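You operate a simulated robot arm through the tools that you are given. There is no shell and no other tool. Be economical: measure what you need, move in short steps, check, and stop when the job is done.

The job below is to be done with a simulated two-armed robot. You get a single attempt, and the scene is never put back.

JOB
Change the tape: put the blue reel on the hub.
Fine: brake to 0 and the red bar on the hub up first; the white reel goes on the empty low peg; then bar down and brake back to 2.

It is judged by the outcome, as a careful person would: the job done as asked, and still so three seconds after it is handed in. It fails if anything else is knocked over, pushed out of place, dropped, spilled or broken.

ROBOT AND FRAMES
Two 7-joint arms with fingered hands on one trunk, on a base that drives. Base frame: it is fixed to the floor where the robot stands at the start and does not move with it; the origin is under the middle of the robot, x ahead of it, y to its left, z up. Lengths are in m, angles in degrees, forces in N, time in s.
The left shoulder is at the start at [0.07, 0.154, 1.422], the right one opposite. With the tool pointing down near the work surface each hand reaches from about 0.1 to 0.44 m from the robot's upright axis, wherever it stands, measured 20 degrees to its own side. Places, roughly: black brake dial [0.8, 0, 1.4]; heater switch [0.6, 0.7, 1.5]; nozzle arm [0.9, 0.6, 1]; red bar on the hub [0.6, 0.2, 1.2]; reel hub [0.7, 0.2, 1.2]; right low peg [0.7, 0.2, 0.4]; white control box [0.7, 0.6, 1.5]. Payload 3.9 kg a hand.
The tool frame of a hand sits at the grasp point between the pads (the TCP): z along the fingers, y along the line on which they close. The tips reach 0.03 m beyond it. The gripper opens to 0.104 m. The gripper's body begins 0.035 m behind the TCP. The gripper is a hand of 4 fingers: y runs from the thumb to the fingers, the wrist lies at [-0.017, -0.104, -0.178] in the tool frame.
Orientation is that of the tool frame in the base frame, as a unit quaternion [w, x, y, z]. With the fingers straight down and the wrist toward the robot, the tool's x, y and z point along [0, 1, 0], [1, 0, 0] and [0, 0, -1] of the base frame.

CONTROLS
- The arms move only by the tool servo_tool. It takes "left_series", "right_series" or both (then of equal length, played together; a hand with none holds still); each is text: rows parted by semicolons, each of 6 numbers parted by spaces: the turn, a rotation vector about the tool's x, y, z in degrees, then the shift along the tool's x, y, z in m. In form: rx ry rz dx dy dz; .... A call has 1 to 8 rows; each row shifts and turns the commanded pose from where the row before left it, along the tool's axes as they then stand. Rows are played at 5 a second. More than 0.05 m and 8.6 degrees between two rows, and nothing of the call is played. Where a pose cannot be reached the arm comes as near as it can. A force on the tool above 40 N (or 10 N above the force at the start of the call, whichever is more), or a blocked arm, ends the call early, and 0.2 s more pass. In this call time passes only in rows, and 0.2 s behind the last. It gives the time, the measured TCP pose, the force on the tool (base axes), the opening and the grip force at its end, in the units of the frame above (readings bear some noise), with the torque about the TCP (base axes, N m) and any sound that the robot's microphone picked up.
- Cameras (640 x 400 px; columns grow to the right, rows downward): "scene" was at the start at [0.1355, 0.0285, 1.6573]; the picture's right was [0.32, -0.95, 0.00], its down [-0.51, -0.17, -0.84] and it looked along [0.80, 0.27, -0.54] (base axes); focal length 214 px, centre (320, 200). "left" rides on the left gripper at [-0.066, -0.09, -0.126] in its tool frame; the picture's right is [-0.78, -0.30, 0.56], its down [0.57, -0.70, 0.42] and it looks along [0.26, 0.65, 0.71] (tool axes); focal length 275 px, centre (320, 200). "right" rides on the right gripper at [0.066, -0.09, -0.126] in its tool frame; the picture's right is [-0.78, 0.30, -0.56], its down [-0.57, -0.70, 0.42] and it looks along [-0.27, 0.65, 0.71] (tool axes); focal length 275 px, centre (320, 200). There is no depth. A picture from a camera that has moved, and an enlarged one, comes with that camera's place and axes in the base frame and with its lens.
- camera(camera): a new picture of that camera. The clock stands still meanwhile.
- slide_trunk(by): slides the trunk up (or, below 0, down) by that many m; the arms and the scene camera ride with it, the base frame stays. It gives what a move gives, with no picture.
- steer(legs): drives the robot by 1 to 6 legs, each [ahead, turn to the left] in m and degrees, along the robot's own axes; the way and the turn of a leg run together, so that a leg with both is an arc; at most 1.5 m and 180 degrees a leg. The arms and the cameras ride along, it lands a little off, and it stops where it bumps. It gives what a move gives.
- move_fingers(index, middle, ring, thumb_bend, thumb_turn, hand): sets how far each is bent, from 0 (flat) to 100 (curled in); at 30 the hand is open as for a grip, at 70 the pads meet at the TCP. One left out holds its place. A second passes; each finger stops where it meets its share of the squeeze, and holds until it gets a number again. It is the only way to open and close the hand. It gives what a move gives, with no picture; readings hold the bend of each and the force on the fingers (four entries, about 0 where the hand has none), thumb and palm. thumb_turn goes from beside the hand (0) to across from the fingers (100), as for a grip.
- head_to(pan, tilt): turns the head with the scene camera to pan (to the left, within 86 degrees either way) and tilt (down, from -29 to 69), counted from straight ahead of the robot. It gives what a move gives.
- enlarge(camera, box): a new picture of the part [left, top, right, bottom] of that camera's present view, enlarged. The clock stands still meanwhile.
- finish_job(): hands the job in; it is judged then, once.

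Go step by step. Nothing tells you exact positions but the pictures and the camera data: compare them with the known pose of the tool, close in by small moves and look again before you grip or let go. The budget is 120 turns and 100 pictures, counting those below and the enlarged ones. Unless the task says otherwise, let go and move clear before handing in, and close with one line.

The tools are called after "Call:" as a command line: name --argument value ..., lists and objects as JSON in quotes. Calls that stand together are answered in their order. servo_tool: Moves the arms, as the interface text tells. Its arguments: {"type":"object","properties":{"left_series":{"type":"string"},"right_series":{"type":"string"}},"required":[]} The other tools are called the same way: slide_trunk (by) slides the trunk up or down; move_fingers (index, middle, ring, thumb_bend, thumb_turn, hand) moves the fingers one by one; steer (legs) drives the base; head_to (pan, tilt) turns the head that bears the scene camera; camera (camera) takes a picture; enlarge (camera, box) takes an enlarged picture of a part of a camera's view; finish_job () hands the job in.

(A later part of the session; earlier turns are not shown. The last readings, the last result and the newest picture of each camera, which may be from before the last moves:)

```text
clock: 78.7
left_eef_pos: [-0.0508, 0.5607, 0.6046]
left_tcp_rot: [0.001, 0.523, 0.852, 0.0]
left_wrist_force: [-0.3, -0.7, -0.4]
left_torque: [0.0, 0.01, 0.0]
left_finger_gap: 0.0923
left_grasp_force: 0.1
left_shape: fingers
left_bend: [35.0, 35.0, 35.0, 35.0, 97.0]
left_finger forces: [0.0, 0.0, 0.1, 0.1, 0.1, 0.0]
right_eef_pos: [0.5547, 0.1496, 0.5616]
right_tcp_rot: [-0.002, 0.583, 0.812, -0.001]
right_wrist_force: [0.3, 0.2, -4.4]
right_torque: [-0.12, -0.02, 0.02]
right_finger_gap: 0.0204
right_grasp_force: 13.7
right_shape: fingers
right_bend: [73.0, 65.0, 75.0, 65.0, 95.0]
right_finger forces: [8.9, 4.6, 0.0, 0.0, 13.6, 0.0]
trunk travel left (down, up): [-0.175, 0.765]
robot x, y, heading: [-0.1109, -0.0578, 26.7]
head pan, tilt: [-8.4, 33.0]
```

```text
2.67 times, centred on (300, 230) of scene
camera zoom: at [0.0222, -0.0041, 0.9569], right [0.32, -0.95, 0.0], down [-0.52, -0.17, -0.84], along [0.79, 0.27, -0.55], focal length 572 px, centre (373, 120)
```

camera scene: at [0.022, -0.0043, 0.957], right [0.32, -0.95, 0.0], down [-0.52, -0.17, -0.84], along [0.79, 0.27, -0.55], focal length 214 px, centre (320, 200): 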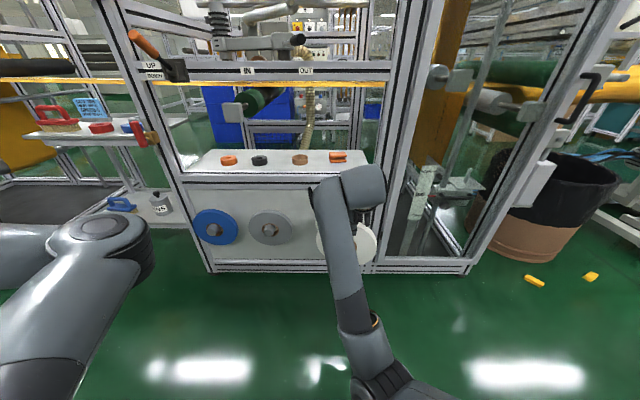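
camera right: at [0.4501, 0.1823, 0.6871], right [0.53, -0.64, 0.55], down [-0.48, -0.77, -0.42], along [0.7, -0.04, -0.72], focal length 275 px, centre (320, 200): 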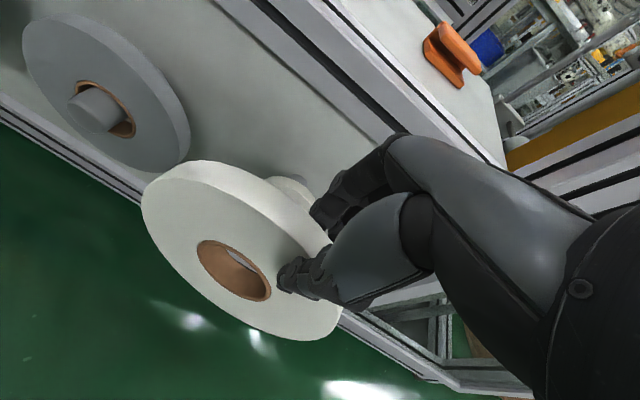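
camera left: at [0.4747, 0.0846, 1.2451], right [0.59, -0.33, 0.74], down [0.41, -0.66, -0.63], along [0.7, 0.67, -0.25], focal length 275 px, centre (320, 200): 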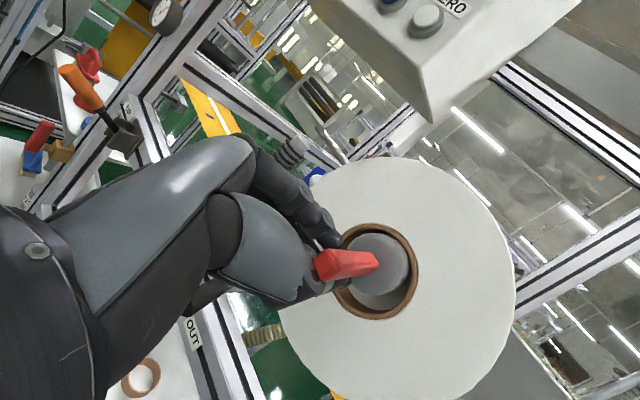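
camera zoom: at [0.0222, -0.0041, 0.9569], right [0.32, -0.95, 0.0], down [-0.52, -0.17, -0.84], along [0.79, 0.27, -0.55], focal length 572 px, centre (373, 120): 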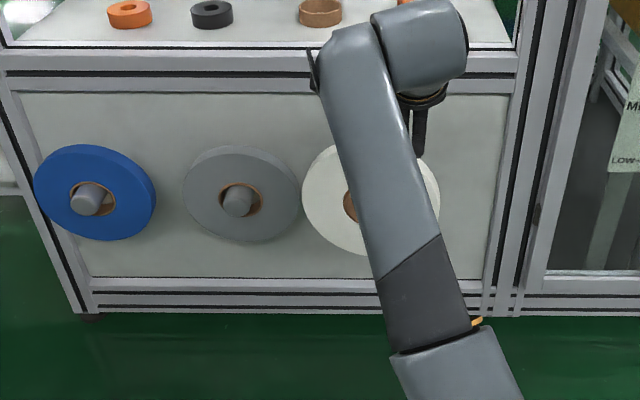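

The reel centre hangs about 3 cm left of and 8 cm below the grip point. The pegs triangulate to z≈0.387 with tips at n≈0.665, so I'll take two enlarged views to refine this.

Call:
enlarge --camera "scene" --box '[190, 210, 350, 270]'

Call:
enlarge --camera "right" --box '[20, 40, 340, 340]'

```text
4.00 times, centred on (270, 240) of scene
camera zoom: at [0.0222, -0.0041, 0.9569], right [0.32, -0.95, 0.0], down [-0.52, -0.17, -0.84], along [0.79, 0.27, -0.55], focal length 858 px, centre (520, 40)
```

zoom: 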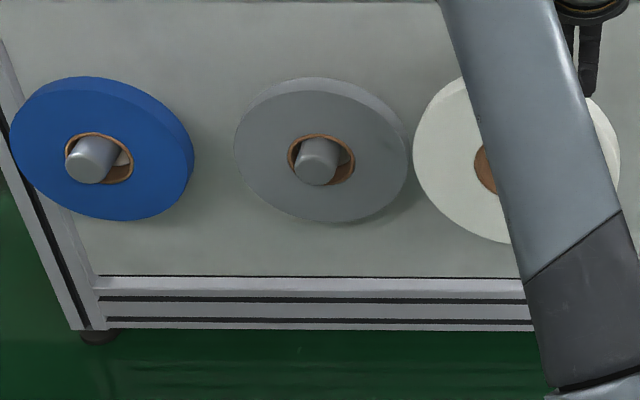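

```text
1.33 times, centred on (180, 190) of right
camera zoom: at [0.4501, 0.1823, 0.6871], right [0.53, -0.64, 0.55], down [-0.48, -0.77, -0.42], along [0.7, -0.04, -0.72], focal length 367 px, centre (507, 213)
```

zoom: 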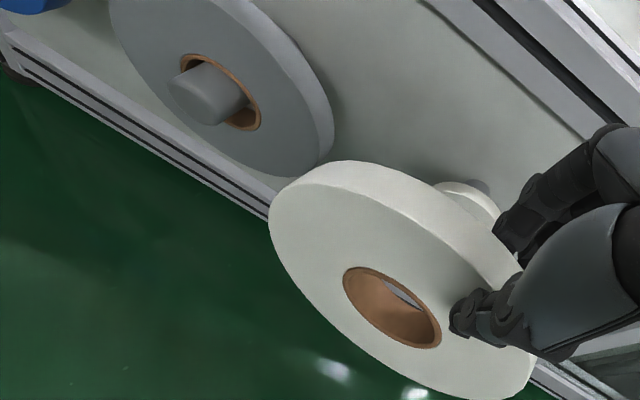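

Refined: right peg axis at u≈−0.025, z≈0.388, tip n≈0.656; reel centre at u≈−0.004, z≈0.481. I'll lower the trunk 9 cm, shift right, and drive up 6 cm to just before the peg tip.

Call:
slide_trunk --by -0.09

Call:
servo_tool --right_series "0 0 0 -0.015 0 0; 0 0 0 -0.015 0 0"

Call:
steer --legs '[[0.06, 0]]'

Call:
enlarge --camera "right" --box '[20, 40, 340, 340]'

```text
clock: 80.0
left_eef_pos: [-0.0521, 0.5604, 0.5153]
left_tcp_rot: [-0.001, 0.523, 0.852, 0.001]
left_wrist_force: [0.4, -0.7, -0.5]
left_torque: [-0.01, -0.02, -0.01]
left_finger_gap: 0.0923
left_grasp_force: 0.1
left_shape: fingers
left_bend: [35.0, 35.0, 35.0, 35.0, 97.0]
left_finger forces: [0.0, 0.1, 0.1, 0.0, 0.0, 0.1]
right_eef_pos: [0.5563, 0.1499, 0.4719]
right_tcp_rot: [-0.001, 0.583, 0.812, 0.0]
right_wrist_force: [0.4, 0.0, -3.3]
right_torque: [-0.11, -0.06, -0.05]
right_finger_gap: 0.0206
right_grasp_force: 13.4
right_shape: fingers
right_bend: [73.0, 65.0, 75.0, 65.0, 95.0]
right_finger forces: [9.1, 4.6, 0.0, 0.0, 13.6, 0.0]
trunk travel left (down, up): [-0.085, 0.855]
robot x, y, heading: [-0.1104, -0.0536, 27.1]
head pan, tilt: [-8.4, 33.0]
```

```text
clock: 80.6
left_eef_pos: [-0.0512, 0.5619, 0.5163]
left_tcp_rot: [0.0, 0.523, 0.852, 0.0]
left_wrist_force: [0.2, -0.6, -0.2]
left_torque: [-0.01, -0.01, 0.0]
left_finger_gap: 0.0921
left_grasp_force: 0.0
left_shape: fingers
left_bend: [35.0, 35.0, 35.0, 35.0, 97.0]
left_finger forces: [0.1, 0.0, 0.0, 0.0, 0.0, 0.1]
right_eef_pos: [0.5662, 0.1199, 0.4714]
right_tcp_rot: [-0.001, 0.584, 0.812, 0.0]
right_wrist_force: [0.1, 0.1, -3.6]
right_torque: [-0.11, -0.02, -0.02]
right_finger_gap: 0.0207
right_grasp_force: 13.5
right_shape: fingers
right_bend: [73.0, 65.0, 75.0, 65.0, 95.0]
right_finger forces: [8.9, 4.9, 0.1, 0.0, 13.7, 0.0]
trunk travel left (down, up): [-0.085, 0.855]
robot x, y, heading: [-0.1067, -0.0599, 27.4]
head pan, tilt: [-8.4, 33.0]
```

```text
clock: 81.6
left_eef_pos: [0.0056, 0.589, 0.5152]
left_tcp_rot: [0.001, 0.525, 0.851, 0.0]
left_wrist_force: [-0.2, -0.3, -0.2]
left_torque: [0.0, 0.04, -0.01]
left_finger_gap: 0.092
left_grasp_force: 0.1
left_shape: fingers
left_bend: [35.0, 35.0, 35.0, 35.0, 97.0]
left_finger forces: [0.0, 0.0, 0.0, 0.1, 0.0, 0.0]
right_eef_pos: [0.6216, 0.1496, 0.4713]
right_tcp_rot: [-0.001, 0.584, 0.812, 0.0]
right_wrist_force: [0.0, -1.2, -5.4]
right_torque: [-0.14, -0.02, -0.03]
right_finger_gap: 0.0202
right_grasp_force: 13.9
right_shape: fingers
right_bend: [73.0, 65.0, 75.0, 65.0, 95.0]
right_finger forces: [9.3, 4.5, 0.0, 0.1, 13.7, 0.1]
trunk travel left (down, up): [-0.085, 0.855]
robot x, y, heading: [-0.0509, -0.0254, 26.9]
head pan, tilt: [-8.4, 33.0]
```

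```text
1.33 times, centred on (180, 190) of right
camera zoom: at [0.5171, 0.1807, 0.5974], right [0.53, -0.64, 0.55], down [-0.48, -0.76, -0.42], along [0.7, -0.04, -0.72], focal length 367 px, centre (507, 213)
```

zoom: 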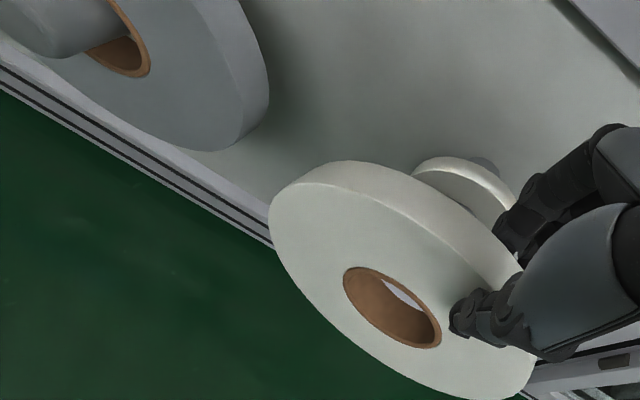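

The collar's visible rim also fits a peg axis near u≈−0.03, z≈0.39. The reel is aligned within a few mm, so I'll advance slowly and watch the force.

Call:
servo_tool --right_series "0 0 0 -0.003 0.01 0; 0 0 0 0 0.01 0; 0 0 0 0 0.01 0; 0 0 0 0 0.01 0"

Call:
enlarge --camera "right" --box '[120, 140, 340, 340]'

```text
clock: 82.6
left_eef_pos: [0.0077, 0.5882, 0.5158]
left_tcp_rot: [0.001, 0.525, 0.851, 0.0]
left_wrist_force: [0.2, 0.4, 0.4]
left_torque: [-0.04, 0.02, 0.02]
left_finger_gap: 0.0923
left_grasp_force: 0.0
left_shape: fingers
left_bend: [35.0, 35.0, 35.0, 35.0, 97.0]
left_finger forces: [0.0, 0.0, 0.1, 0.0, 0.1, 0.0]
right_eef_pos: [0.6603, 0.1559, 0.4714]
right_tcp_rot: [-0.001, 0.584, 0.812, 0.0]
right_wrist_force: [-1.5, 0.5, -3.4]
right_torque: [-0.1, 0.01, -0.01]
right_finger_gap: 0.0205
right_grasp_force: 13.9
right_shape: fingers
right_bend: [73.0, 65.0, 75.0, 65.0, 95.0]
right_finger forces: [9.2, 4.5, 0.0, 0.0, 13.7, 0.0]
trunk travel left (down, up): [-0.085, 0.855]
robot x, y, heading: [-0.0506, -0.0289, 26.7]
head pan, tilt: [-8.4, 33.0]
```

```text
2.00 times, centred on (230, 240) of right
camera zoom: at [0.5555, 0.1893, 0.5976], right [0.53, -0.64, 0.55], down [-0.48, -0.76, -0.42], along [0.7, -0.04, -0.72], focal length 551 px, centre (500, 120)
```

zoom: 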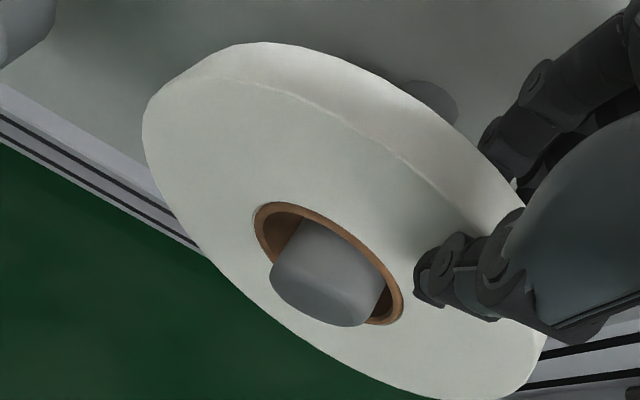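

The peg is through the hole and well centred. I'll push on toward the collar.

Call:
servo_tool --right_series "0 0 0 0 0.008 0; 0 0 0 0 0.008 0; 0 0 0 0 0.008 0"

Call:
enlarge --camera "right" --box '[120, 140, 340, 340]'

```text
clock: 83.4
left_eef_pos: [0.0056, 0.5881, 0.5153]
left_tcp_rot: [0.0, 0.525, 0.851, 0.001]
left_wrist_force: [0.0, 0.6, 0.8]
left_torque: [0.01, 0.03, -0.03]
left_finger_gap: 0.0919
left_grasp_force: 0.0
left_shape: fingers
left_bend: [35.0, 35.0, 35.0, 35.0, 97.0]
left_finger forces: [0.0, 0.0, 0.1, 0.0, 0.0, 0.0]
right_eef_pos: [0.684, 0.1644, 0.4722]
right_tcp_rot: [-0.003, 0.584, 0.811, -0.001]
right_wrist_force: [-10.4, -4.0, -1.3]
right_torque: [-0.16, 0.28, 0.1]
right_finger_gap: 0.0202
right_grasp_force: 14.5
right_shape: fingers
right_bend: [73.0, 67.0, 75.0, 62.0, 97.0]
right_finger forces: [7.3, 1.6, 0.0, 0.0, 19.3, 0.0]
trunk travel left (down, up): [-0.085, 0.855]
robot x, y, heading: [-0.0516, -0.027, 26.7]
head pan, tilt: [-8.4, 33.0]
```

```text
2.00 times, centred on (230, 240) of right
camera zoom: at [0.5786, 0.1968, 0.598], right [0.53, -0.64, 0.55], down [-0.49, -0.76, -0.42], along [0.7, -0.04, -0.72], focal length 551 px, centre (500, 120)
```

zoom: 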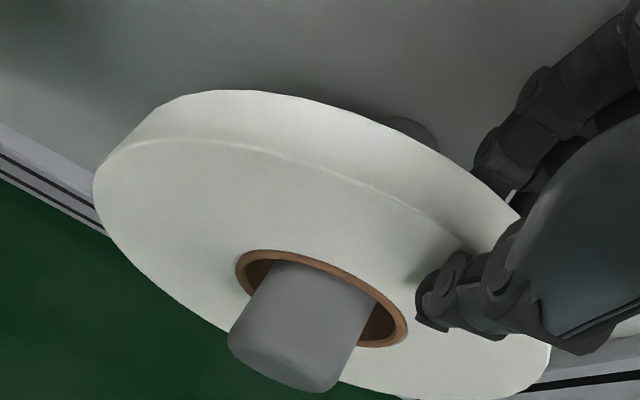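

The reel touches the collar. I'll lower it a few mm onto the peg, then let go, lift clear, and back away.

Call:
servo_tool --right_series "0 0 0 0 -0.003 0.004; 0 0 0 0 0 0.004"

Call:
move_fingers --hand "right" --index 50 --middle 50 --ring 50 --thumb_bend 46

Call:
servo_tool --right_series "0 0 0 0 0 -0.02; 0 0 0 0 0 -0.02; 0 0 0 0 0 -0.02; 0 0 0 0 -0.03 0; 0 0 0 0 -0.03 0; 0 0 0 0 -0.03 -0.02"

Call:
camera --camera "right"

```text
clock: 84.0
left_eef_pos: [0.0067, 0.5879, 0.5152]
left_tcp_rot: [0.001, 0.525, 0.851, 0.001]
left_wrist_force: [0.1, 0.5, -0.3]
left_torque: [0.01, -0.02, -0.01]
left_finger_gap: 0.0922
left_grasp_force: 0.0
left_shape: fingers
left_bend: [35.0, 35.0, 35.0, 35.0, 97.0]
left_finger forces: [0.1, 0.0, 0.0, 0.1, 0.0, 0.1]
right_eef_pos: [0.6812, 0.1633, 0.4683]
right_tcp_rot: [0.001, 0.586, 0.811, 0.003]
right_wrist_force: [0.0, -2.9, 8.5]
right_torque: [-0.07, 0.11, 0.03]
right_finger_gap: 0.0201
right_grasp_force: 15.0
right_shape: fingers
right_bend: [73.0, 67.0, 75.0, 63.0, 97.0]
right_finger forces: [12.3, 2.9, 0.1, 0.0, 15.7, 0.1]
trunk travel left (down, up): [-0.085, 0.855]
robot x, y, heading: [-0.0506, -0.0282, 26.6]
head pan, tilt: [-8.4, 33.0]
```

```text
clock: 85.0
left_eef_pos: [0.0068, 0.5901, 0.5154]
left_tcp_rot: [0.001, 0.525, 0.851, 0.001]
left_wrist_force: [0.3, -0.9, 0.5]
left_torque: [-0.02, 0.0, 0.02]
left_finger_gap: 0.0921
left_grasp_force: 0.0
left_shape: fingers
left_bend: [35.0, 35.0, 35.0, 35.0, 97.0]
left_finger forces: [0.0, 0.0, 0.1, 0.1, 0.0, 0.1]
right_eef_pos: [0.6803, 0.1647, 0.4642]
right_tcp_rot: [-0.002, 0.584, 0.812, 0.0]
right_wrist_force: [-7.6, 0.2, -2.3]
right_torque: [0.02, -0.02, 0.08]
right_finger_gap: 0.0584
right_grasp_force: 4.1
right_shape: fingers
right_bend: [50.0, 54.0, 50.0, 46.0, 97.0]
right_finger forces: [0.1, 7.5, 0.0, 0.0, 0.0, 0.0]
trunk travel left (down, up): [-0.085, 0.855]
robot x, y, heading: [-0.0521, -0.0273, 27.3]
head pan, tilt: [-8.4, 33.0]
```

```text
clock: 86.4
left_eef_pos: [0.0064, 0.5894, 0.516]
left_tcp_rot: [0.0, 0.524, 0.852, 0.0]
left_wrist_force: [-0.4, -0.2, -0.2]
left_torque: [0.02, 0.03, -0.01]
left_finger_gap: 0.0923
left_grasp_force: 0.0
left_shape: fingers
left_bend: [35.0, 35.0, 35.0, 35.0, 97.0]
left_finger forces: [0.0, 0.0, 0.1, 0.0, 0.0, 0.0]
right_eef_pos: [0.5937, 0.1387, 0.545]
right_tcp_rot: [-0.002, 0.584, 0.812, 0.0]
right_wrist_force: [-0.2, -0.2, 0.8]
right_torque: [0.01, -0.01, -0.02]
right_finger_gap: 0.0587
right_grasp_force: 0.1
right_shape: fingers
right_bend: [50.0, 50.0, 50.0, 46.0, 97.0]
right_finger forces: [0.0, 0.0, 0.1, 0.0, 0.1, 0.0]
trunk travel left (down, up): [-0.085, 0.855]
robot x, y, heading: [-0.0496, -0.0246, 26.9]
head pan, tilt: [-8.4, 33.0]
```

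```text
19 pictures are left
camera right: at [0.4883, 0.1713, 0.6704], right [0.53, -0.64, 0.56], down [-0.48, -0.76, -0.42], along [0.7, -0.04, -0.71], focal length 275 px, centre (320, 200)
```

right: 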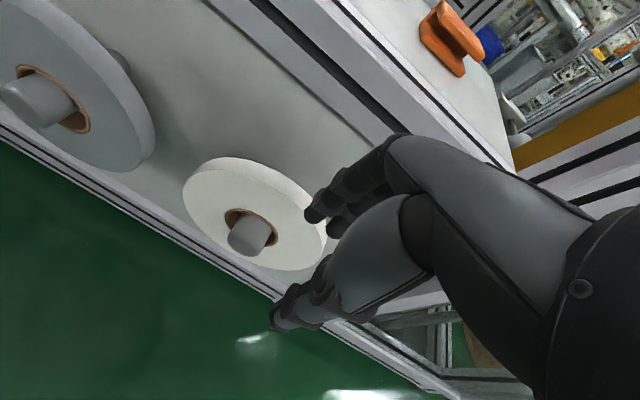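

The white reel hangs safely on the right peg. Now I'll shift the robot about 0.47 m to the left along the machine to the blue reel: back off, turn, drive, turn back, return.

Call:
steer --legs '[[-0.15, 0], [0, 81.5], [0.474, 0], [0, -81.5], [0.12, 0]]'

Call:
camera --camera "right"

```text
clock: 97.9
left_eef_pos: [-0.1139, 1.005, 0.5152]
left_tcp_rot: [-0.001, 0.549, 0.836, 0.0]
left_wrist_force: [0.0, -0.1, -0.3]
left_torque: [-0.01, -0.03, 0.03]
left_finger_gap: 0.092
left_grasp_force: 0.2
left_shape: fingers
left_bend: [35.0, 35.0, 35.0, 35.0, 97.0]
left_finger forces: [0.1, 0.1, 0.0, 0.0, 0.0, 0.0]
right_eef_pos: [0.4449, 0.5191, 0.5448]
right_tcp_rot: [-0.002, 0.608, 0.794, 0.0]
right_wrist_force: [-0.3, 0.3, -0.1]
right_torque: [-0.01, -0.05, 0.0]
right_finger_gap: 0.0585
right_grasp_force: 0.1
right_shape: fingers
right_bend: [50.0, 50.0, 50.0, 46.0, 97.0]
right_finger forces: [0.1, 0.1, 0.1, 0.0, 0.0, 0.0]
trunk travel left (down, up): [-0.085, 0.855]
robot x, y, heading: [-0.207, 0.3931, 23.3]
head pan, tilt: [-8.4, 33.0]
```

```text
18 pictures are left
camera right: at [0.3426, 0.5585, 0.6702], right [0.49, -0.67, 0.55], down [-0.53, -0.73, -0.42], along [0.69, -0.09, -0.72], focal length 275 px, centre (320, 200)
```

right: 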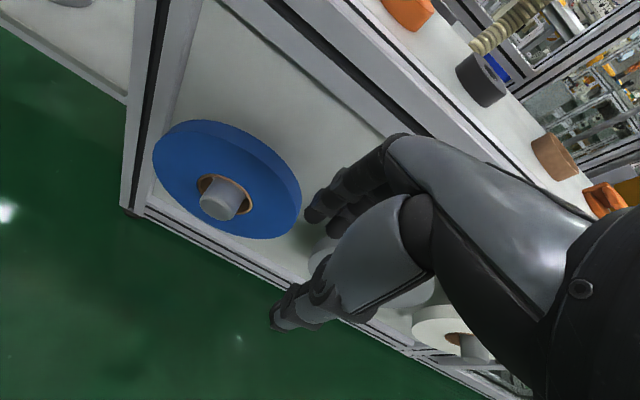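

Blue reel's peg is at u≈0.418, as predicted. I'll nudge forward, fix the yaw, and bring the hand over the reel's rim.

Call:
steer --legs '[[0.03, 0]]'

Call:
servo_tool --right_series "0 0 -3.4 0.005 0.01 0; 0 0 0 0.015 0.015 0; 0 0 0 0.015 0.015 0; 0 0 0 0.015 0.02 0; 0 0 0 0.012 0.024 0"

Call:
camera --camera "right"

```text
clock: 98.8
left_eef_pos: [-0.0851, 1.0175, 0.5149]
left_tcp_rot: [0.0, 0.549, 0.836, -0.001]
left_wrist_force: [0.7, 0.4, 0.2]
left_torque: [0.0, -0.03, 0.03]
left_finger_gap: 0.0923
left_grasp_force: 0.1
left_shape: fingers
left_bend: [35.0, 35.0, 35.0, 35.0, 97.0]
left_finger forces: [0.0, 0.0, 0.0, 0.0, 0.1, 0.0]
right_eef_pos: [0.4742, 0.5318, 0.5447]
right_tcp_rot: [-0.001, 0.609, 0.793, 0.0]
right_wrist_force: [0.2, 0.0, 1.0]
right_torque: [0.0, 0.0, -0.01]
right_finger_gap: 0.0585
right_grasp_force: 0.0
right_shape: fingers
right_bend: [50.0, 50.0, 50.0, 46.0, 97.0]
right_finger forces: [0.0, 0.0, 0.0, 0.0, 0.0, 0.1]
trunk travel left (down, up): [-0.085, 0.855]
robot x, y, heading: [-0.1775, 0.4053, 23.2]
head pan, tilt: [-8.4, 33.0]
```

```text
clock: 100.2
left_eef_pos: [-0.0868, 1.0161, 0.5168]
left_tcp_rot: [0.002, 0.551, 0.834, 0.002]
left_wrist_force: [-0.2, 0.4, -0.3]
left_torque: [-0.01, 0.03, -0.01]
left_finger_gap: 0.092
left_grasp_force: 0.1
left_shape: fingers
left_bend: [35.0, 35.0, 35.0, 35.0, 97.0]
left_finger forces: [0.0, 0.1, 0.0, 0.0, 0.0, 0.0]
right_eef_pos: [0.5329, 0.6108, 0.5486]
right_tcp_rot: [-0.001, 0.589, 0.808, -0.002]
right_wrist_force: [-27.4, -12.6, 4.6]
right_torque: [0.16, -0.66, -0.86]
right_finger_gap: 0.0586
right_grasp_force: 14.8
right_shape: fingers
right_bend: [50.0, 65.0, 56.0, 46.0, 97.0]
right_finger forces: [0.1, 16.9, 12.4, 0.0, 0.0, 0.0]
trunk travel left (down, up): [-0.085, 0.855]
robot x, y, heading: [-0.1822, 0.407, 23.2]
head pan, tilt: [-8.4, 33.0]
stopped in row 5 (right hand): the force on the tool passed its limit at 41 N (the readings are from after the stop); the commanded pose is now the measured one
```

```text
17 pictures are left
camera right: at [0.4273, 0.645, 0.6736], right [0.52, -0.65, 0.56], down [-0.49, -0.76, -0.42], along [0.7, -0.05, -0.72], focal length 275 px, centre (320, 200)
```

right: 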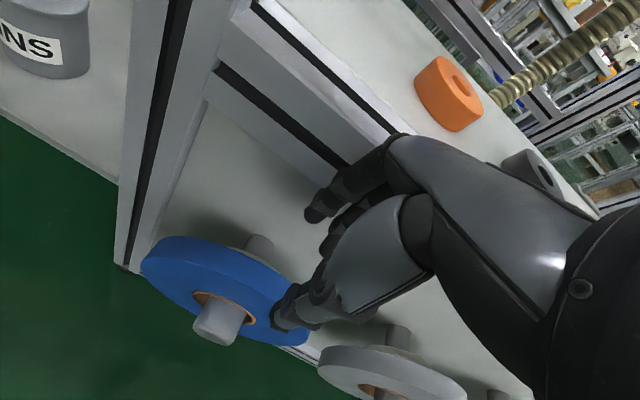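

The knuckles touched the rail above the panel. I'll back off, close the fingers a bit more, drop below the rail, then go in over the rim as on the exit from the white reel.

Call:
servo_tool --right_series "0 0 0 0 -0.02 0; 0 0 0 0.007 -0.01 0.012; 0 0 0 0 0 0.012"

Call:
move_fingers --hand "right" --index 56 --middle 56 --ring 56 --thumb_bend 44

Call:
servo_tool --right_series "0 0 0 0 0.013 0; 0 0 0 0 0.013 0; 0 0 0 0 0 0.01; 0 0 0 0 0 0.01"

Call:
camera --camera "right"

```text
clock: 101.0
left_eef_pos: [-0.0832, 1.0162, 0.5162]
left_tcp_rot: [0.0, 0.551, 0.834, 0.0]
left_wrist_force: [-0.3, -0.8, -0.7]
left_torque: [0.01, 0.0, -0.02]
left_finger_gap: 0.0923
left_grasp_force: 0.1
left_shape: fingers
left_bend: [35.0, 35.0, 35.0, 35.0, 97.0]
left_finger forces: [0.1, 0.0, 0.0, 0.1, 0.1, 0.0]
right_eef_pos: [0.5045, 0.6099, 0.5202]
right_tcp_rot: [-0.002, 0.587, 0.809, -0.002]
right_wrist_force: [-0.4, -0.2, 0.7]
right_torque: [0.01, 0.03, 0.01]
right_finger_gap: 0.0584
right_grasp_force: 0.0
right_shape: fingers
right_bend: [50.0, 50.0, 50.0, 46.0, 97.0]
right_finger forces: [0.0, 0.1, 0.0, 0.0, 0.0, 0.0]
trunk travel left (down, up): [-0.085, 0.855]
robot x, y, heading: [-0.1813, 0.407, 23.2]
head pan, tilt: [-8.4, 33.0]
```

```text
clock: 102.0
left_eef_pos: [-0.0848, 1.0161, 0.5149]
left_tcp_rot: [0.0, 0.551, 0.834, 0.0]
left_wrist_force: [0.4, -0.5, -0.5]
left_torque: [-0.01, 0.01, 0.0]
left_finger_gap: 0.092
left_grasp_force: 0.0
left_shape: fingers
left_bend: [35.0, 35.0, 35.0, 35.0, 97.0]
left_finger forces: [0.1, 0.0, 0.1, 0.0, 0.0, 0.0]
right_eef_pos: [0.5048, 0.6089, 0.5209]
right_tcp_rot: [-0.002, 0.588, 0.809, -0.002]
right_wrist_force: [1.3, -0.3, 0.3]
right_torque: [-0.04, 0.0, 0.0]
right_finger_gap: 0.0536
right_grasp_force: 0.1
right_shape: fingers
right_bend: [56.0, 56.0, 56.0, 44.0, 97.0]
right_finger forces: [0.0, 0.0, 0.1, 0.0, 0.1, 0.1]
trunk travel left (down, up): [-0.085, 0.855]
robot x, y, heading: [-0.1791, 0.4037, 23.1]
head pan, tilt: [-8.4, 33.0]
```

```text
clock: 103.0
left_eef_pos: [-0.0862, 1.0165, 0.5154]
left_tcp_rot: [0.0, 0.55, 0.835, 0.001]
left_wrist_force: [0.0, 0.4, -0.6]
left_torque: [0.01, -0.02, -0.01]
left_finger_gap: 0.0923
left_grasp_force: 0.1
left_shape: fingers
left_bend: [35.0, 35.0, 35.0, 35.0, 97.0]
left_finger forces: [0.0, 0.0, 0.1, 0.1, 0.1, 0.0]
right_eef_pos: [0.5284, 0.6178, 0.5007]
right_tcp_rot: [-0.001, 0.588, 0.809, -0.002]
right_wrist_force: [-7.6, -2.7, 0.4]
right_torque: [0.06, -0.24, -0.13]
right_finger_gap: 0.0535
right_grasp_force: 3.3
right_shape: fingers
right_bend: [56.0, 58.0, 56.0, 44.0, 97.0]
right_finger forces: [0.0, 7.3, 0.0, 0.0, 0.0, 0.0]
trunk travel left (down, up): [-0.085, 0.855]
robot x, y, heading: [-0.1809, 0.4067, 23.2]
head pan, tilt: [-8.4, 33.0]
```

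```text
16 pictures are left
camera right: at [0.4241, 0.6521, 0.6264], right [0.52, -0.65, 0.56], down [-0.49, -0.76, -0.42], along [0.69, -0.05, -0.72], focal length 275 px, centre (320, 200)
```

right: 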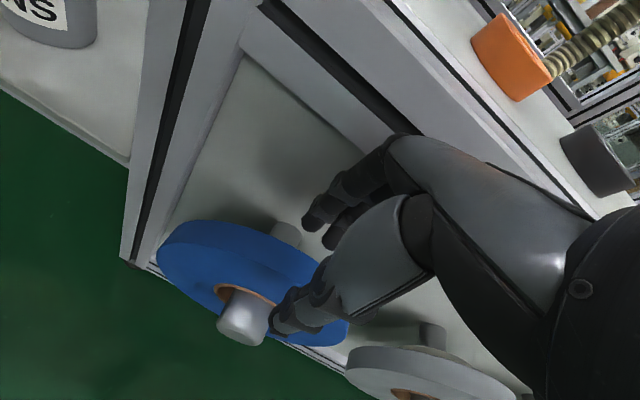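

Only a light touch of the middle finger on the rail. I'll ease back 3 mm, descend the last 3.5 cm, and grip.

Call:
servo_tool --right_series "0 0 0 0 -0.003 0.008; 0 0 0 0 0 0.01; 0 0 0 0 0 0.01; 0 0 0 0 0 0.008"

Call:
move_fingers --hand "right" --index 80 --middle 80 --ring 80 --thumb_bend 78

Call:
camera --camera "right"

```text
clock: 104.0
left_eef_pos: [-0.0854, 1.0166, 0.5165]
left_tcp_rot: [0.0, 0.552, 0.834, 0.0]
left_wrist_force: [-0.3, 0.1, 0.7]
left_torque: [-0.01, -0.02, 0.0]
left_finger_gap: 0.0922
left_grasp_force: 0.1
left_shape: fingers
left_bend: [35.0, 35.0, 35.0, 35.0, 97.0]
left_finger forces: [0.0, 0.0, 0.1, 0.0, 0.0, 0.0]
right_eef_pos: [0.5272, 0.6185, 0.4667]
right_tcp_rot: [-0.001, 0.588, 0.809, -0.002]
right_wrist_force: [1.2, -1.1, 4.6]
right_torque: [-0.03, -0.16, -0.02]
right_finger_gap: 0.0533
right_grasp_force: 2.2
right_shape: fingers
right_bend: [56.0, 56.0, 56.0, 44.0, 97.0]
right_finger forces: [0.0, 4.6, 0.0, 0.1, 0.0, 0.1]
trunk travel left (down, up): [-0.085, 0.855]
robot x, y, heading: [-0.1804, 0.4067, 23.3]
head pan, tilt: [-8.4, 33.0]
```

```text
clock: 105.0
left_eef_pos: [-0.0836, 1.0158, 0.5156]
left_tcp_rot: [0.001, 0.55, 0.835, 0.001]
left_wrist_force: [1.0, -0.2, -0.7]
left_torque: [-0.02, 0.0, -0.05]
left_finger_gap: 0.0921
left_grasp_force: 0.1
left_shape: fingers
left_bend: [35.0, 35.0, 35.0, 35.0, 97.0]
left_finger forces: [0.1, 0.1, 0.1, 0.1, 0.1, 0.1]
right_eef_pos: [0.5261, 0.617, 0.4642]
right_tcp_rot: [-0.002, 0.588, 0.809, -0.003]
right_wrist_force: [0.2, -0.8, 0.0]
right_torque: [-0.06, -0.04, 0.07]
right_finger_gap: 0.0219
right_grasp_force: 21.6
right_shape: fingers
right_bend: [74.0, 76.0, 79.0, 58.0, 93.0]
right_finger forces: [7.8, 8.7, 5.2, 0.0, 21.5, 0.0]
trunk travel left (down, up): [-0.085, 0.855]
robot x, y, heading: [-0.1789, 0.407, 23.0]
head pan, tilt: [-8.4, 33.0]
```

```text
15 pictures are left
camera right: at [0.4217, 0.6516, 0.5902], right [0.53, -0.64, 0.56], down [-0.49, -0.76, -0.42], along [0.69, -0.05, -0.72], focal length 275 px, centre (320, 200)
```

right: 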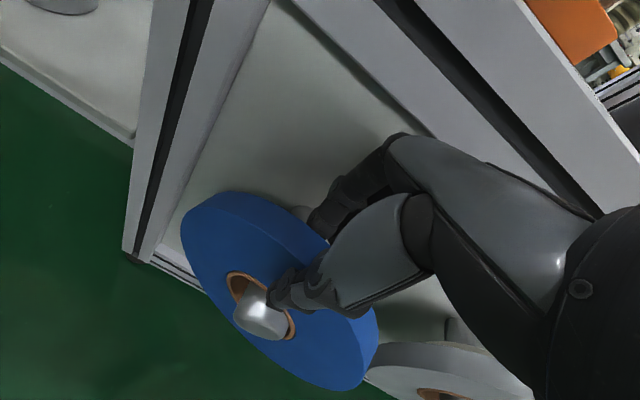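

Solid grip on the blue reel (21.6 N). I'll lift 9 mm and slide it off the peg.

Call:
servo_tool --right_series "0 0 0 0 0 -0.005; 0 0 0 0 0 -0.004; 0 0 0 0 -0.014 0; 0 0 0 0 -0.014 0; 0 0 0 0 -0.014 0; 0 0 0 0 -0.014 0; 0 0 0 0 -0.014 0; 0 0 0 0 -0.014 0"

Call:
camera --camera "right"

```text
clock: 106.8
left_eef_pos: [-0.0847, 1.0159, 0.5154]
left_tcp_rot: [-0.001, 0.55, 0.835, 0.0]
left_wrist_force: [-0.2, 0.6, -0.7]
left_torque: [0.01, 0.0, 0.01]
left_finger_gap: 0.0923
left_grasp_force: 0.1
left_shape: fingers
left_bend: [35.0, 35.0, 35.0, 35.0, 97.0]
left_finger forces: [0.0, 0.1, 0.1, 0.1, 0.0, 0.0]
right_eef_pos: [0.4462, 0.5897, 0.4745]
right_tcp_rot: [-0.002, 0.588, 0.809, -0.002]
right_wrist_force: [0.3, -0.6, -4.5]
right_torque: [0.01, -0.08, 0.01]
right_finger_gap: 0.0219
right_grasp_force: 21.3
right_shape: fingers
right_bend: [74.0, 78.0, 79.0, 58.0, 93.0]
right_finger forces: [8.7, 9.0, 3.8, 0.0, 21.5, 0.1]
trunk travel left (down, up): [-0.085, 0.855]
robot x, y, heading: [-0.1811, 0.4028, 23.2]
head pan, tilt: [-8.4, 33.0]
```

```text
14 pictures are left
camera right: at [0.341, 0.623, 0.6], right [0.52, -0.65, 0.56], down [-0.49, -0.76, -0.42], along [0.69, -0.05, -0.72], focal length 275 px, centre (320, 200)
```

right: 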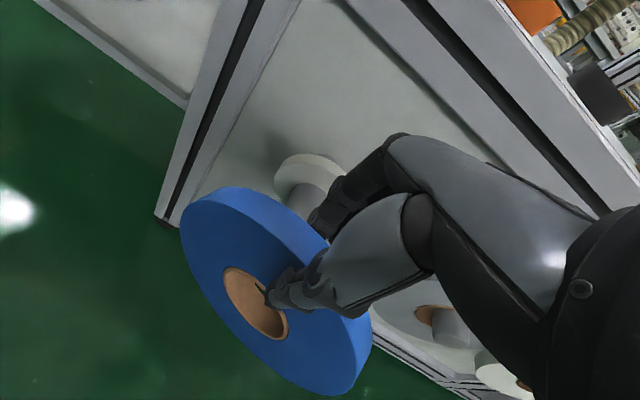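

The blue reel is free of the peg. I'll back off, shift the robot right along the machine to face the hub, and raise the trunk there at a safe distance.

Call:
steer --legs '[[-0.15, 0], [0, 85.3], [-0.45, 0], [0, -81.5]]'

Call:
slide_trunk --by 0.4

Call:
slide_trunk --by 0.4

Call:
camera --camera "right"

```text
clock: 117.6
left_eef_pos: [-0.1436, 0.5522, 0.5156]
left_tcp_rot: [0.0, 0.493, 0.87, 0.0]
left_wrist_force: [0.1, 0.6, -0.5]
left_torque: [0.0, 0.0, -0.02]
left_finger_gap: 0.0924
left_grasp_force: 0.2
left_shape: fingers
left_bend: [35.0, 35.0, 35.0, 35.0, 97.0]
left_finger forces: [0.0, 0.0, 0.0, 0.2, 0.2, 0.0]
right_eef_pos: [0.4377, 0.2013, 0.4751]
right_tcp_rot: [-0.001, 0.532, 0.847, -0.003]
right_wrist_force: [0.4, -0.3, -4.1]
right_torque: [0.03, -0.07, 0.05]
right_finger_gap: 0.0215
right_grasp_force: 19.0
right_shape: fingers
right_bend: [74.0, 78.0, 79.0, 58.0, 93.0]
right_finger forces: [7.9, 7.9, 3.2, 0.1, 18.7, 0.0]
trunk travel left (down, up): [-0.085, 0.855]
robot x, y, heading: [-0.1574, -0.062, 30.8]
head pan, tilt: [-8.4, 33.0]
```

```text
clock: 121.4
left_eef_pos: [-0.1436, 0.552, 0.916]
left_tcp_rot: [0.0, 0.493, 0.87, -0.001]
left_wrist_force: [0.1, -0.2, -0.7]
left_torque: [0.01, 0.0, 0.05]
left_finger_gap: 0.0919
left_grasp_force: 0.0
left_shape: fingers
left_bend: [35.0, 35.0, 35.0, 35.0, 97.0]
left_finger forces: [0.1, 0.1, 0.0, 0.0, 0.1, 0.1]
right_eef_pos: [0.4392, 0.2007, 0.8744]
right_tcp_rot: [-0.001, 0.531, 0.847, -0.003]
right_wrist_force: [0.1, 0.1, -5.2]
right_torque: [0.01, -0.05, 0.0]
right_finger_gap: 0.0216
right_grasp_force: 18.9
right_shape: fingers
right_bend: [74.0, 78.0, 79.0, 58.0, 93.0]
right_finger forces: [7.9, 7.7, 3.2, 0.0, 18.8, 0.0]
trunk travel left (down, up): [-0.485, 0.455]
robot x, y, heading: [-0.1596, -0.0675, 31.0]
head pan, tilt: [-8.4, 33.0]
```

```text
clock: 125.2
left_eef_pos: [-0.1437, 0.5536, 1.3142]
left_tcp_rot: [0.0, 0.494, 0.87, 0.0]
left_wrist_force: [0.4, 1.0, -0.4]
left_torque: [0.01, 0.0, 0.02]
left_finger_gap: 0.0921
left_grasp_force: 0.1
left_shape: fingers
left_bend: [35.0, 35.0, 35.0, 35.0, 97.0]
left_finger forces: [0.1, 0.1, 0.1, 0.1, 0.1, 0.0]
right_eef_pos: [0.4394, 0.2017, 1.2741]
right_tcp_rot: [-0.002, 0.532, 0.847, -0.003]
right_wrist_force: [0.2, -0.6, -4.2]
right_torque: [0.04, -0.03, 0.0]
right_finger_gap: 0.0213
right_grasp_force: 18.5
right_shape: fingers
right_bend: [74.0, 78.0, 79.0, 58.0, 93.0]
right_finger forces: [7.9, 7.7, 3.1, 0.0, 18.9, 0.0]
trunk travel left (down, up): [-0.885, 0.055]
robot x, y, heading: [-0.1586, -0.0662, 31.1]
head pan, tilt: [-8.4, 33.0]
```

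```text
13 pictures are left
camera right: at [0.3303, 0.2212, 1.3997], right [0.61, -0.57, 0.56], down [-0.38, -0.82, -0.42], along [0.69, 0.04, -0.72], focal length 275 px, centre (320, 200)
```

right: 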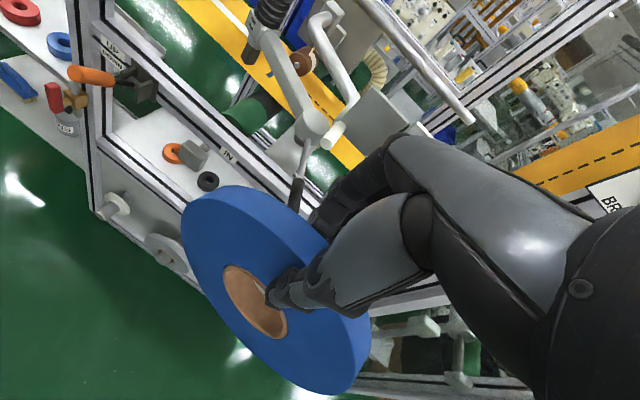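

The robot faces the hub at a safe distance. A 7° right turn will square up the reel and bring it almost in line; then I'll drive up 6 cm, stopping short of the bar tip.

Call:
steer --legs '[[0, -7.3], [0.06, 0]]'

Call:
camera --camera "scene"

```text
clock: 126.8
left_eef_pos: [-0.0135, 0.5739, 1.3146]
left_tcp_rot: [-0.001, 0.544, 0.839, 0.0]
left_wrist_force: [-0.6, 1.2, 0.4]
left_torque: [-0.03, 0.01, 0.01]
left_finger_gap: 0.092
left_grasp_force: 0.0
left_shape: fingers
left_bend: [35.0, 35.0, 35.0, 35.0, 97.0]
left_finger forces: [0.0, 0.0, 0.0, 0.0, 0.0, 0.0]
right_eef_pos: [0.5238, 0.1491, 1.275]
right_tcp_rot: [0.0, 0.586, 0.81, -0.004]
right_wrist_force: [0.3, 1.3, -3.1]
right_torque: [-0.05, -0.04, 0.0]
right_finger_gap: 0.0215
right_grasp_force: 19.8
right_shape: fingers
right_bend: [74.0, 78.0, 79.0, 58.0, 93.0]
right_finger forces: [7.7, 8.6, 3.3, 0.0, 19.6, 0.1]
trunk travel left (down, up): [-0.885, 0.055]
robot x, y, heading: [-0.1056, -0.0418, 23.4]
head pan, tilt: [-8.4, 33.0]
```

```text
12 pictures are left
camera scene: at [0.0558, 0.0173, 1.6664], right [0.26, -0.97, 0.01], down [-0.54, -0.15, -0.83], along [0.8, 0.21, -0.56], focal length 214 px, centre (320, 200)
```

scene: 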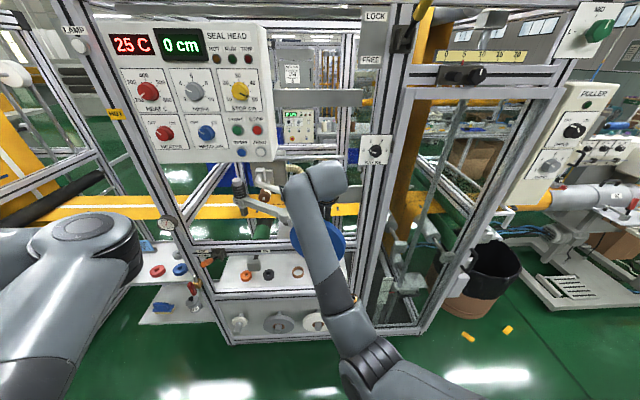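

The yaw is right (18.3°). I'll align laterally and vertically with the hub axis, then drive 5 cm so the bar tip starts to enter the hole.

Call:
servo_tool --right_series "0 0 0 -0.011 0 -0.008; 0 0 0 -0.011 0 -0.008"

Call:
steer --legs '[[0.05, 0]]'

Call:
camera --camera "right"

```text
clock: 127.4
left_eef_pos: [-0.0167, 0.5677, 1.313]
left_tcp_rot: [-0.004, 0.546, 0.838, 0.0]
left_wrist_force: [-2.0, -0.7, -4.5]
left_torque: [0.0, -0.13, -0.01]
left_finger_gap: 0.0925
left_grasp_force: 0.1
left_shape: fingers
left_bend: [35.0, 35.0, 35.0, 35.0, 97.0]
left_finger forces: [0.0, 0.0, 0.1, 0.0, 0.0, 0.1]
right_eef_pos: [0.526, 0.1208, 1.2908]
right_tcp_rot: [-0.001, 0.586, 0.81, 0.0]
right_wrist_force: [1.0, 0.3, -5.9]
right_torque: [-0.02, -0.03, 0.0]
right_finger_gap: 0.0219
right_grasp_force: 21.1
right_shape: fingers
right_bend: [74.0, 78.0, 80.0, 58.0, 92.0]
right_finger forces: [7.7, 10.4, 3.2, 0.1, 21.0, 0.1]
trunk travel left (down, up): [-0.885, 0.055]
robot x, y, heading: [-0.0986, -0.0398, 23.3]
head pan, tilt: [-8.4, 33.0]
```

```text
clock: 128.3
left_eef_pos: [0.0142, 0.5925, 1.3166]
left_tcp_rot: [-0.016, 0.532, 0.846, 0.013]
left_wrist_force: [-0.6, 0.0, -0.2]
left_torque: [-0.03, -0.01, 0.01]
left_finger_gap: 0.0922
left_grasp_force: 0.0
left_shape: fingers
left_bend: [35.0, 35.0, 35.0, 35.0, 97.0]
left_finger forces: [0.0, 0.0, 0.0, 0.0, 0.1, 0.0]
right_eef_pos: [0.5644, 0.1372, 1.3012]
right_tcp_rot: [0.004, 0.589, 0.808, 0.004]
right_wrist_force: [0.2, -0.9, -5.0]
right_torque: [-0.01, -0.03, 0.01]
right_finger_gap: 0.0221
right_grasp_force: 20.9
right_shape: fingers
right_bend: [74.0, 78.0, 80.0, 58.0, 92.0]
right_finger forces: [7.7, 10.0, 3.2, 0.0, 20.8, 0.0]
trunk travel left (down, up): [-0.885, 0.055]
robot x, y, heading: [-0.0532, -0.0191, 23.7]
head pan, tilt: [-8.4, 33.0]
```

```text
11 pictures are left
camera right: at [0.4578, 0.1701, 1.4239], right [0.51, -0.65, 0.56], down [-0.49, -0.76, -0.43], along [0.71, -0.05, -0.71], focal length 275 px, centre (320, 200)
```

right: 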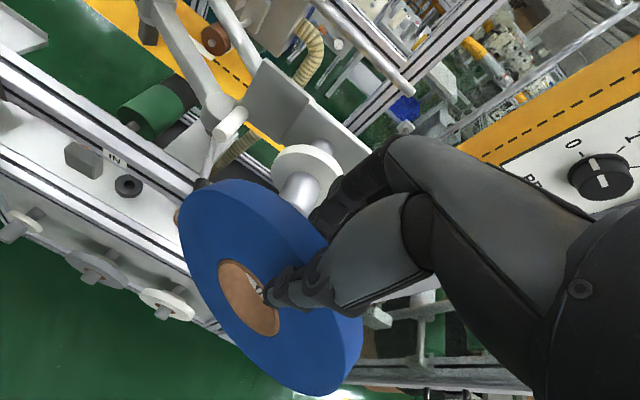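

I'll enlarge the hole to see where the bar is relative to it.

Call:
enlarge --camera "right" --box '[180, 140, 340, 340]'

```text
2.00 times, centred on (260, 240) of right
camera zoom: at [0.4578, 0.1701, 1.4239], right [0.51, -0.65, 0.56], down [-0.49, -0.76, -0.43], along [0.71, -0.05, -0.71], focal length 551 px, centre (440, 120)
```

zoom: 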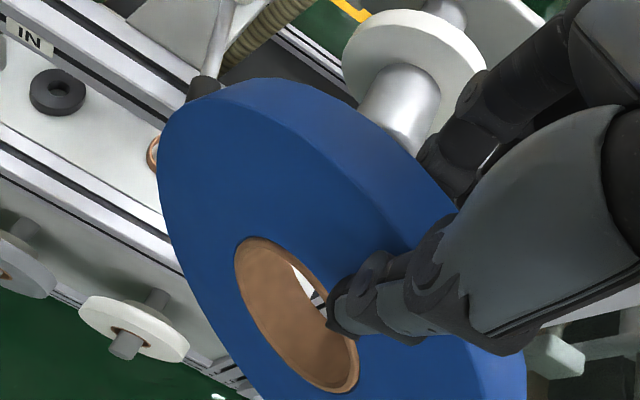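

The visible hub axis and the hole centre agree within about 4 mm in this camera. I'll raise 3 mm and slide over the bar, stopping just before the hub face.

Call:
servo_tool --right_series "0 0 0 0 0.014 -0.003; 0 0 0 0 0.014 0; 0 0 0 0 0.014 0; 0 0 0 0 0.014 0; 0 0 0 0 0.014 0"

Call:
enlarge --camera "right" --box '[180, 140, 340, 340]'

```text
clock: 129.5
left_eef_pos: [-0.0077, 0.58, 1.3223]
left_tcp_rot: [-0.005, 0.534, 0.845, 0.025]
left_wrist_force: [6.7, 0.7, 6.1]
left_torque: [-0.01, 0.37, -0.05]
left_finger_gap: 0.0922
left_grasp_force: 0.1
left_shape: fingers
left_bend: [35.0, 35.0, 35.0, 35.0, 97.0]
left_finger forces: [0.0, 0.1, 0.0, 0.0, 0.0, 0.0]
right_eef_pos: [0.6073, 0.1463, 1.3149]
right_tcp_rot: [0.008, 0.588, 0.808, 0.012]
right_wrist_force: [-6.9, 0.4, -5.4]
right_torque: [-0.09, 0.82, 0.08]
right_finger_gap: 0.0263
right_grasp_force: 19.4
right_shape: fingers
right_bend: [74.0, 77.0, 80.0, 55.0, 93.0]
right_finger forces: [6.7, 9.8, 0.0, 0.1, 22.2, 0.1]
trunk travel left (down, up): [-0.885, 0.055]
robot x, y, heading: [-0.0569, -0.0193, 23.4]
head pan, tilt: [-8.4, 33.0]
```

```text
2.00 times, centred on (260, 240) of right
camera zoom: at [0.4975, 0.1781, 1.438], right [0.51, -0.65, 0.56], down [-0.48, -0.76, -0.45], along [0.72, -0.04, -0.69], focal length 551 px, centre (440, 120)
```

zoom: 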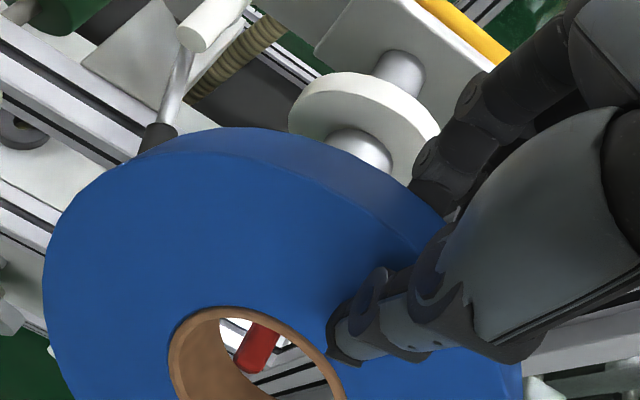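

Something is resisting and both hands read slightly raised. I'll look at the overall scene before moving again.

Call:
camera --camera "scene"

```text
8 pictures are left
camera scene: at [0.0794, 0.0238, 1.6671], right [0.26, -0.97, 0.0], down [-0.53, -0.14, -0.84], along [0.81, 0.22, -0.55], focal length 214 px, centre (320, 200)
```

scene: 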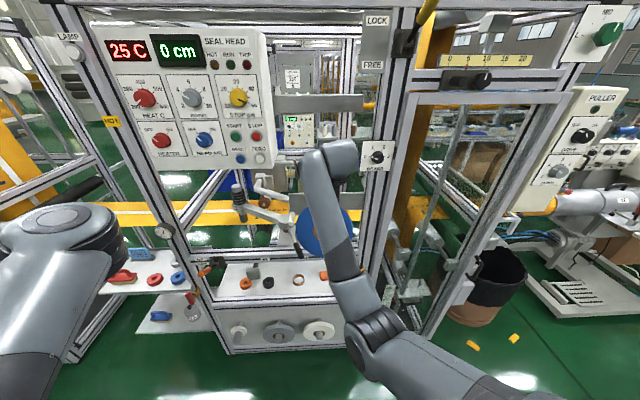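

No outside contact is apparent. I'll take a settled reading with a tiny back-off.

Call:
servo_tool --right_series "0 0 0 0 -0.004 0; 0 0 0 0 0 0; 0 0 0 0 0 0; 0 0 0 0 0 0"

```text
clock: 130.5
left_eef_pos: [-0.0139, 0.5812, 1.3204]
left_tcp_rot: [-0.012, 0.529, 0.848, 0.023]
left_wrist_force: [-0.3, -0.5, -0.3]
left_torque: [0.03, -0.01, -0.03]
left_finger_gap: 0.0924
left_grasp_force: 0.1
left_shape: fingers
left_bend: [35.0, 35.0, 35.0, 35.0, 97.0]
left_finger forces: [0.1, 0.1, 0.0, 0.1, 0.0, 0.0]
right_eef_pos: [0.5989, 0.1451, 1.3172]
right_tcp_rot: [0.009, 0.587, 0.809, 0.014]
right_wrist_force: [-4.6, -0.3, -4.6]
right_torque: [0.01, 0.4, 0.07]
right_finger_gap: 0.0256
right_grasp_force: 16.6
right_shape: fingers
right_bend: [74.0, 78.0, 80.0, 55.0, 94.0]
right_finger forces: [6.2, 8.4, 0.1, 0.1, 17.8, 0.0]
trunk travel left (down, up): [-0.885, 0.055]
robot x, y, heading: [-0.0538, -0.0204, 23.5]
head pan, tilt: [-8.4, 33.0]
```

The reel seems tipped: its lower part is being held back. I'll back off 3.5 cm and look at the reel, hole and bar together.

Call:
servo_tool --right_series "0 0 0 0 -0.012 0; 0 0 0 0 -0.012 0; 0 0 0 0 -0.012 0; 0 0 0 0 0 0; 0 0 0 0 0 0"

Call:
enlarge --camera "right" --box '[120, 140, 360, 390]'

```text
clock: 131.7
left_eef_pos: [-0.0111, 0.5813, 1.3203]
left_tcp_rot: [-0.012, 0.529, 0.848, 0.022]
left_wrist_force: [0.4, 0.6, -0.4]
left_torque: [0.01, -0.02, 0.0]
left_finger_gap: 0.0923
left_grasp_force: 0.2
left_shape: fingers
left_bend: [35.0, 35.0, 35.0, 35.0, 97.0]
left_finger forces: [0.0, 0.0, 0.0, 0.0, 0.0, 0.1]
right_eef_pos: [0.5695, 0.1347, 1.3121]
right_tcp_rot: [0.008, 0.588, 0.809, 0.013]
right_wrist_force: [1.2, 0.4, -5.1]
right_torque: [0.0, -0.07, 0.02]
right_finger_gap: 0.0236
right_grasp_force: 16.1
right_shape: fingers
right_bend: [75.0, 79.0, 80.0, 55.0, 94.0]
right_finger forces: [7.5, 9.1, 0.0, 0.0, 16.1, 0.0]
trunk travel left (down, up): [-0.885, 0.055]
robot x, y, heading: [-0.0553, -0.0218, 23.7]
head pan, tilt: [-8.4, 33.0]
```

```text
1.60 times, centred on (240, 265) of right
camera zoom: at [0.4603, 0.1672, 1.4348], right [0.5, -0.65, 0.56], down [-0.48, -0.76, -0.45], along [0.72, -0.04, -0.69], focal length 440 px, centre (448, 96)
```

zoom: 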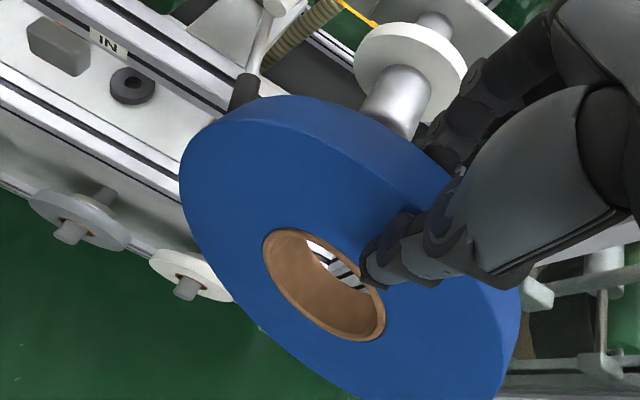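

The reel centre is about 2 cm too high now (the arm crept up) and tilted about 12°, so its lower lip met the bar. I'll tilt it back and lower it 2 cm.

Call:
servo_tool --right_series "-8 0 0 0 0 0; 0 0 0 0 -0.0018 0.0106; 0 0 0 0 -0.0018 0.0106; 0 0 0 0 0 0; 0 0 0 0 0 0"

```text
clock: 132.9
left_eef_pos: [-0.0125, 0.5803, 1.3202]
left_tcp_rot: [-0.013, 0.529, 0.848, 0.022]
left_wrist_force: [-0.8, -0.2, -0.6]
left_torque: [0.02, 0.01, 0.04]
left_finger_gap: 0.0922
left_grasp_force: 0.0
left_shape: fingers
left_bend: [35.0, 35.0, 35.0, 35.0, 97.0]
left_finger forces: [0.0, 0.0, 0.0, 0.0, 0.0, 0.0]
right_eef_pos: [0.5711, 0.1322, 1.293]
right_tcp_rot: [0.053, 0.586, 0.805, 0.071]
right_wrist_force: [0.3, 0.1, -3.4]
right_torque: [-0.03, -0.06, 0.01]
right_finger_gap: 0.0236
right_grasp_force: 15.8
right_shape: fingers
right_bend: [75.0, 79.0, 80.0, 55.0, 94.0]
right_finger forces: [7.2, 8.7, 0.0, 0.1, 16.1, 0.0]
trunk travel left (down, up): [-0.885, 0.055]
robot x, y, heading: [-0.0521, -0.0166, 23.3]
head pan, tilt: [-8.4, 33.0]
```

Now the centre should be at z≈1.208. I'll advance 6 cm along the hub axis and check.

Call:
servo_tool --right_series "0 0 0 0.005 0.0118 0.002; 0 0 0 0 0.0118 0.002; 0 0 0 0 0.0118 0.002; 0 0 0 0 0.0118 0.002; 0 0 0 0 0.0118 0.002; 0 0 0 0 0 0"

Call:
enlarge --camera "right" --box '[120, 140, 360, 390]'

```text
clock: 134.3
left_eef_pos: [-0.0108, 0.582, 1.3206]
left_tcp_rot: [-0.013, 0.53, 0.848, 0.022]
left_wrist_force: [0.1, -0.3, 0.1]
left_torque: [-0.01, -0.01, 0.0]
left_finger_gap: 0.0923
left_grasp_force: 0.1
left_shape: fingers
left_bend: [35.0, 35.0, 35.0, 35.0, 97.0]
left_finger forces: [0.0, 0.0, 0.1, 0.0, 0.0, 0.1]
right_eef_pos: [0.6242, 0.1581, 1.2932]
right_tcp_rot: [0.049, 0.586, 0.806, 0.071]
right_wrist_force: [0.4, -0.8, -3.9]
right_torque: [0.01, -0.01, 0.0]
right_finger_gap: 0.0234
right_grasp_force: 15.9
right_shape: fingers
right_bend: [75.0, 79.0, 80.0, 55.0, 94.0]
right_finger forces: [7.2, 9.0, 0.0, 0.0, 16.1, 0.0]
trunk travel left (down, up): [-0.885, 0.055]
robot x, y, heading: [-0.0565, -0.0167, 23.6]
head pan, tilt: [-8.4, 33.0]
```

```text
1.60 times, centred on (240, 265) of right
camera zoom: at [0.4999, 0.1855, 1.4005], right [0.43, -0.68, 0.6], down [-0.41, -0.73, -0.54], along [0.8, -0.02, -0.59], focal length 440 px, centre (448, 96)
```

zoom: 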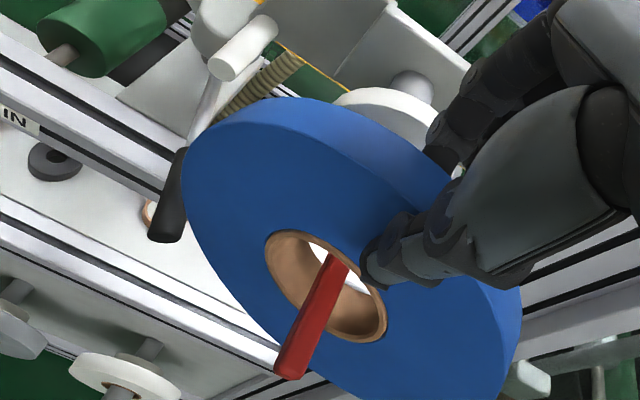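

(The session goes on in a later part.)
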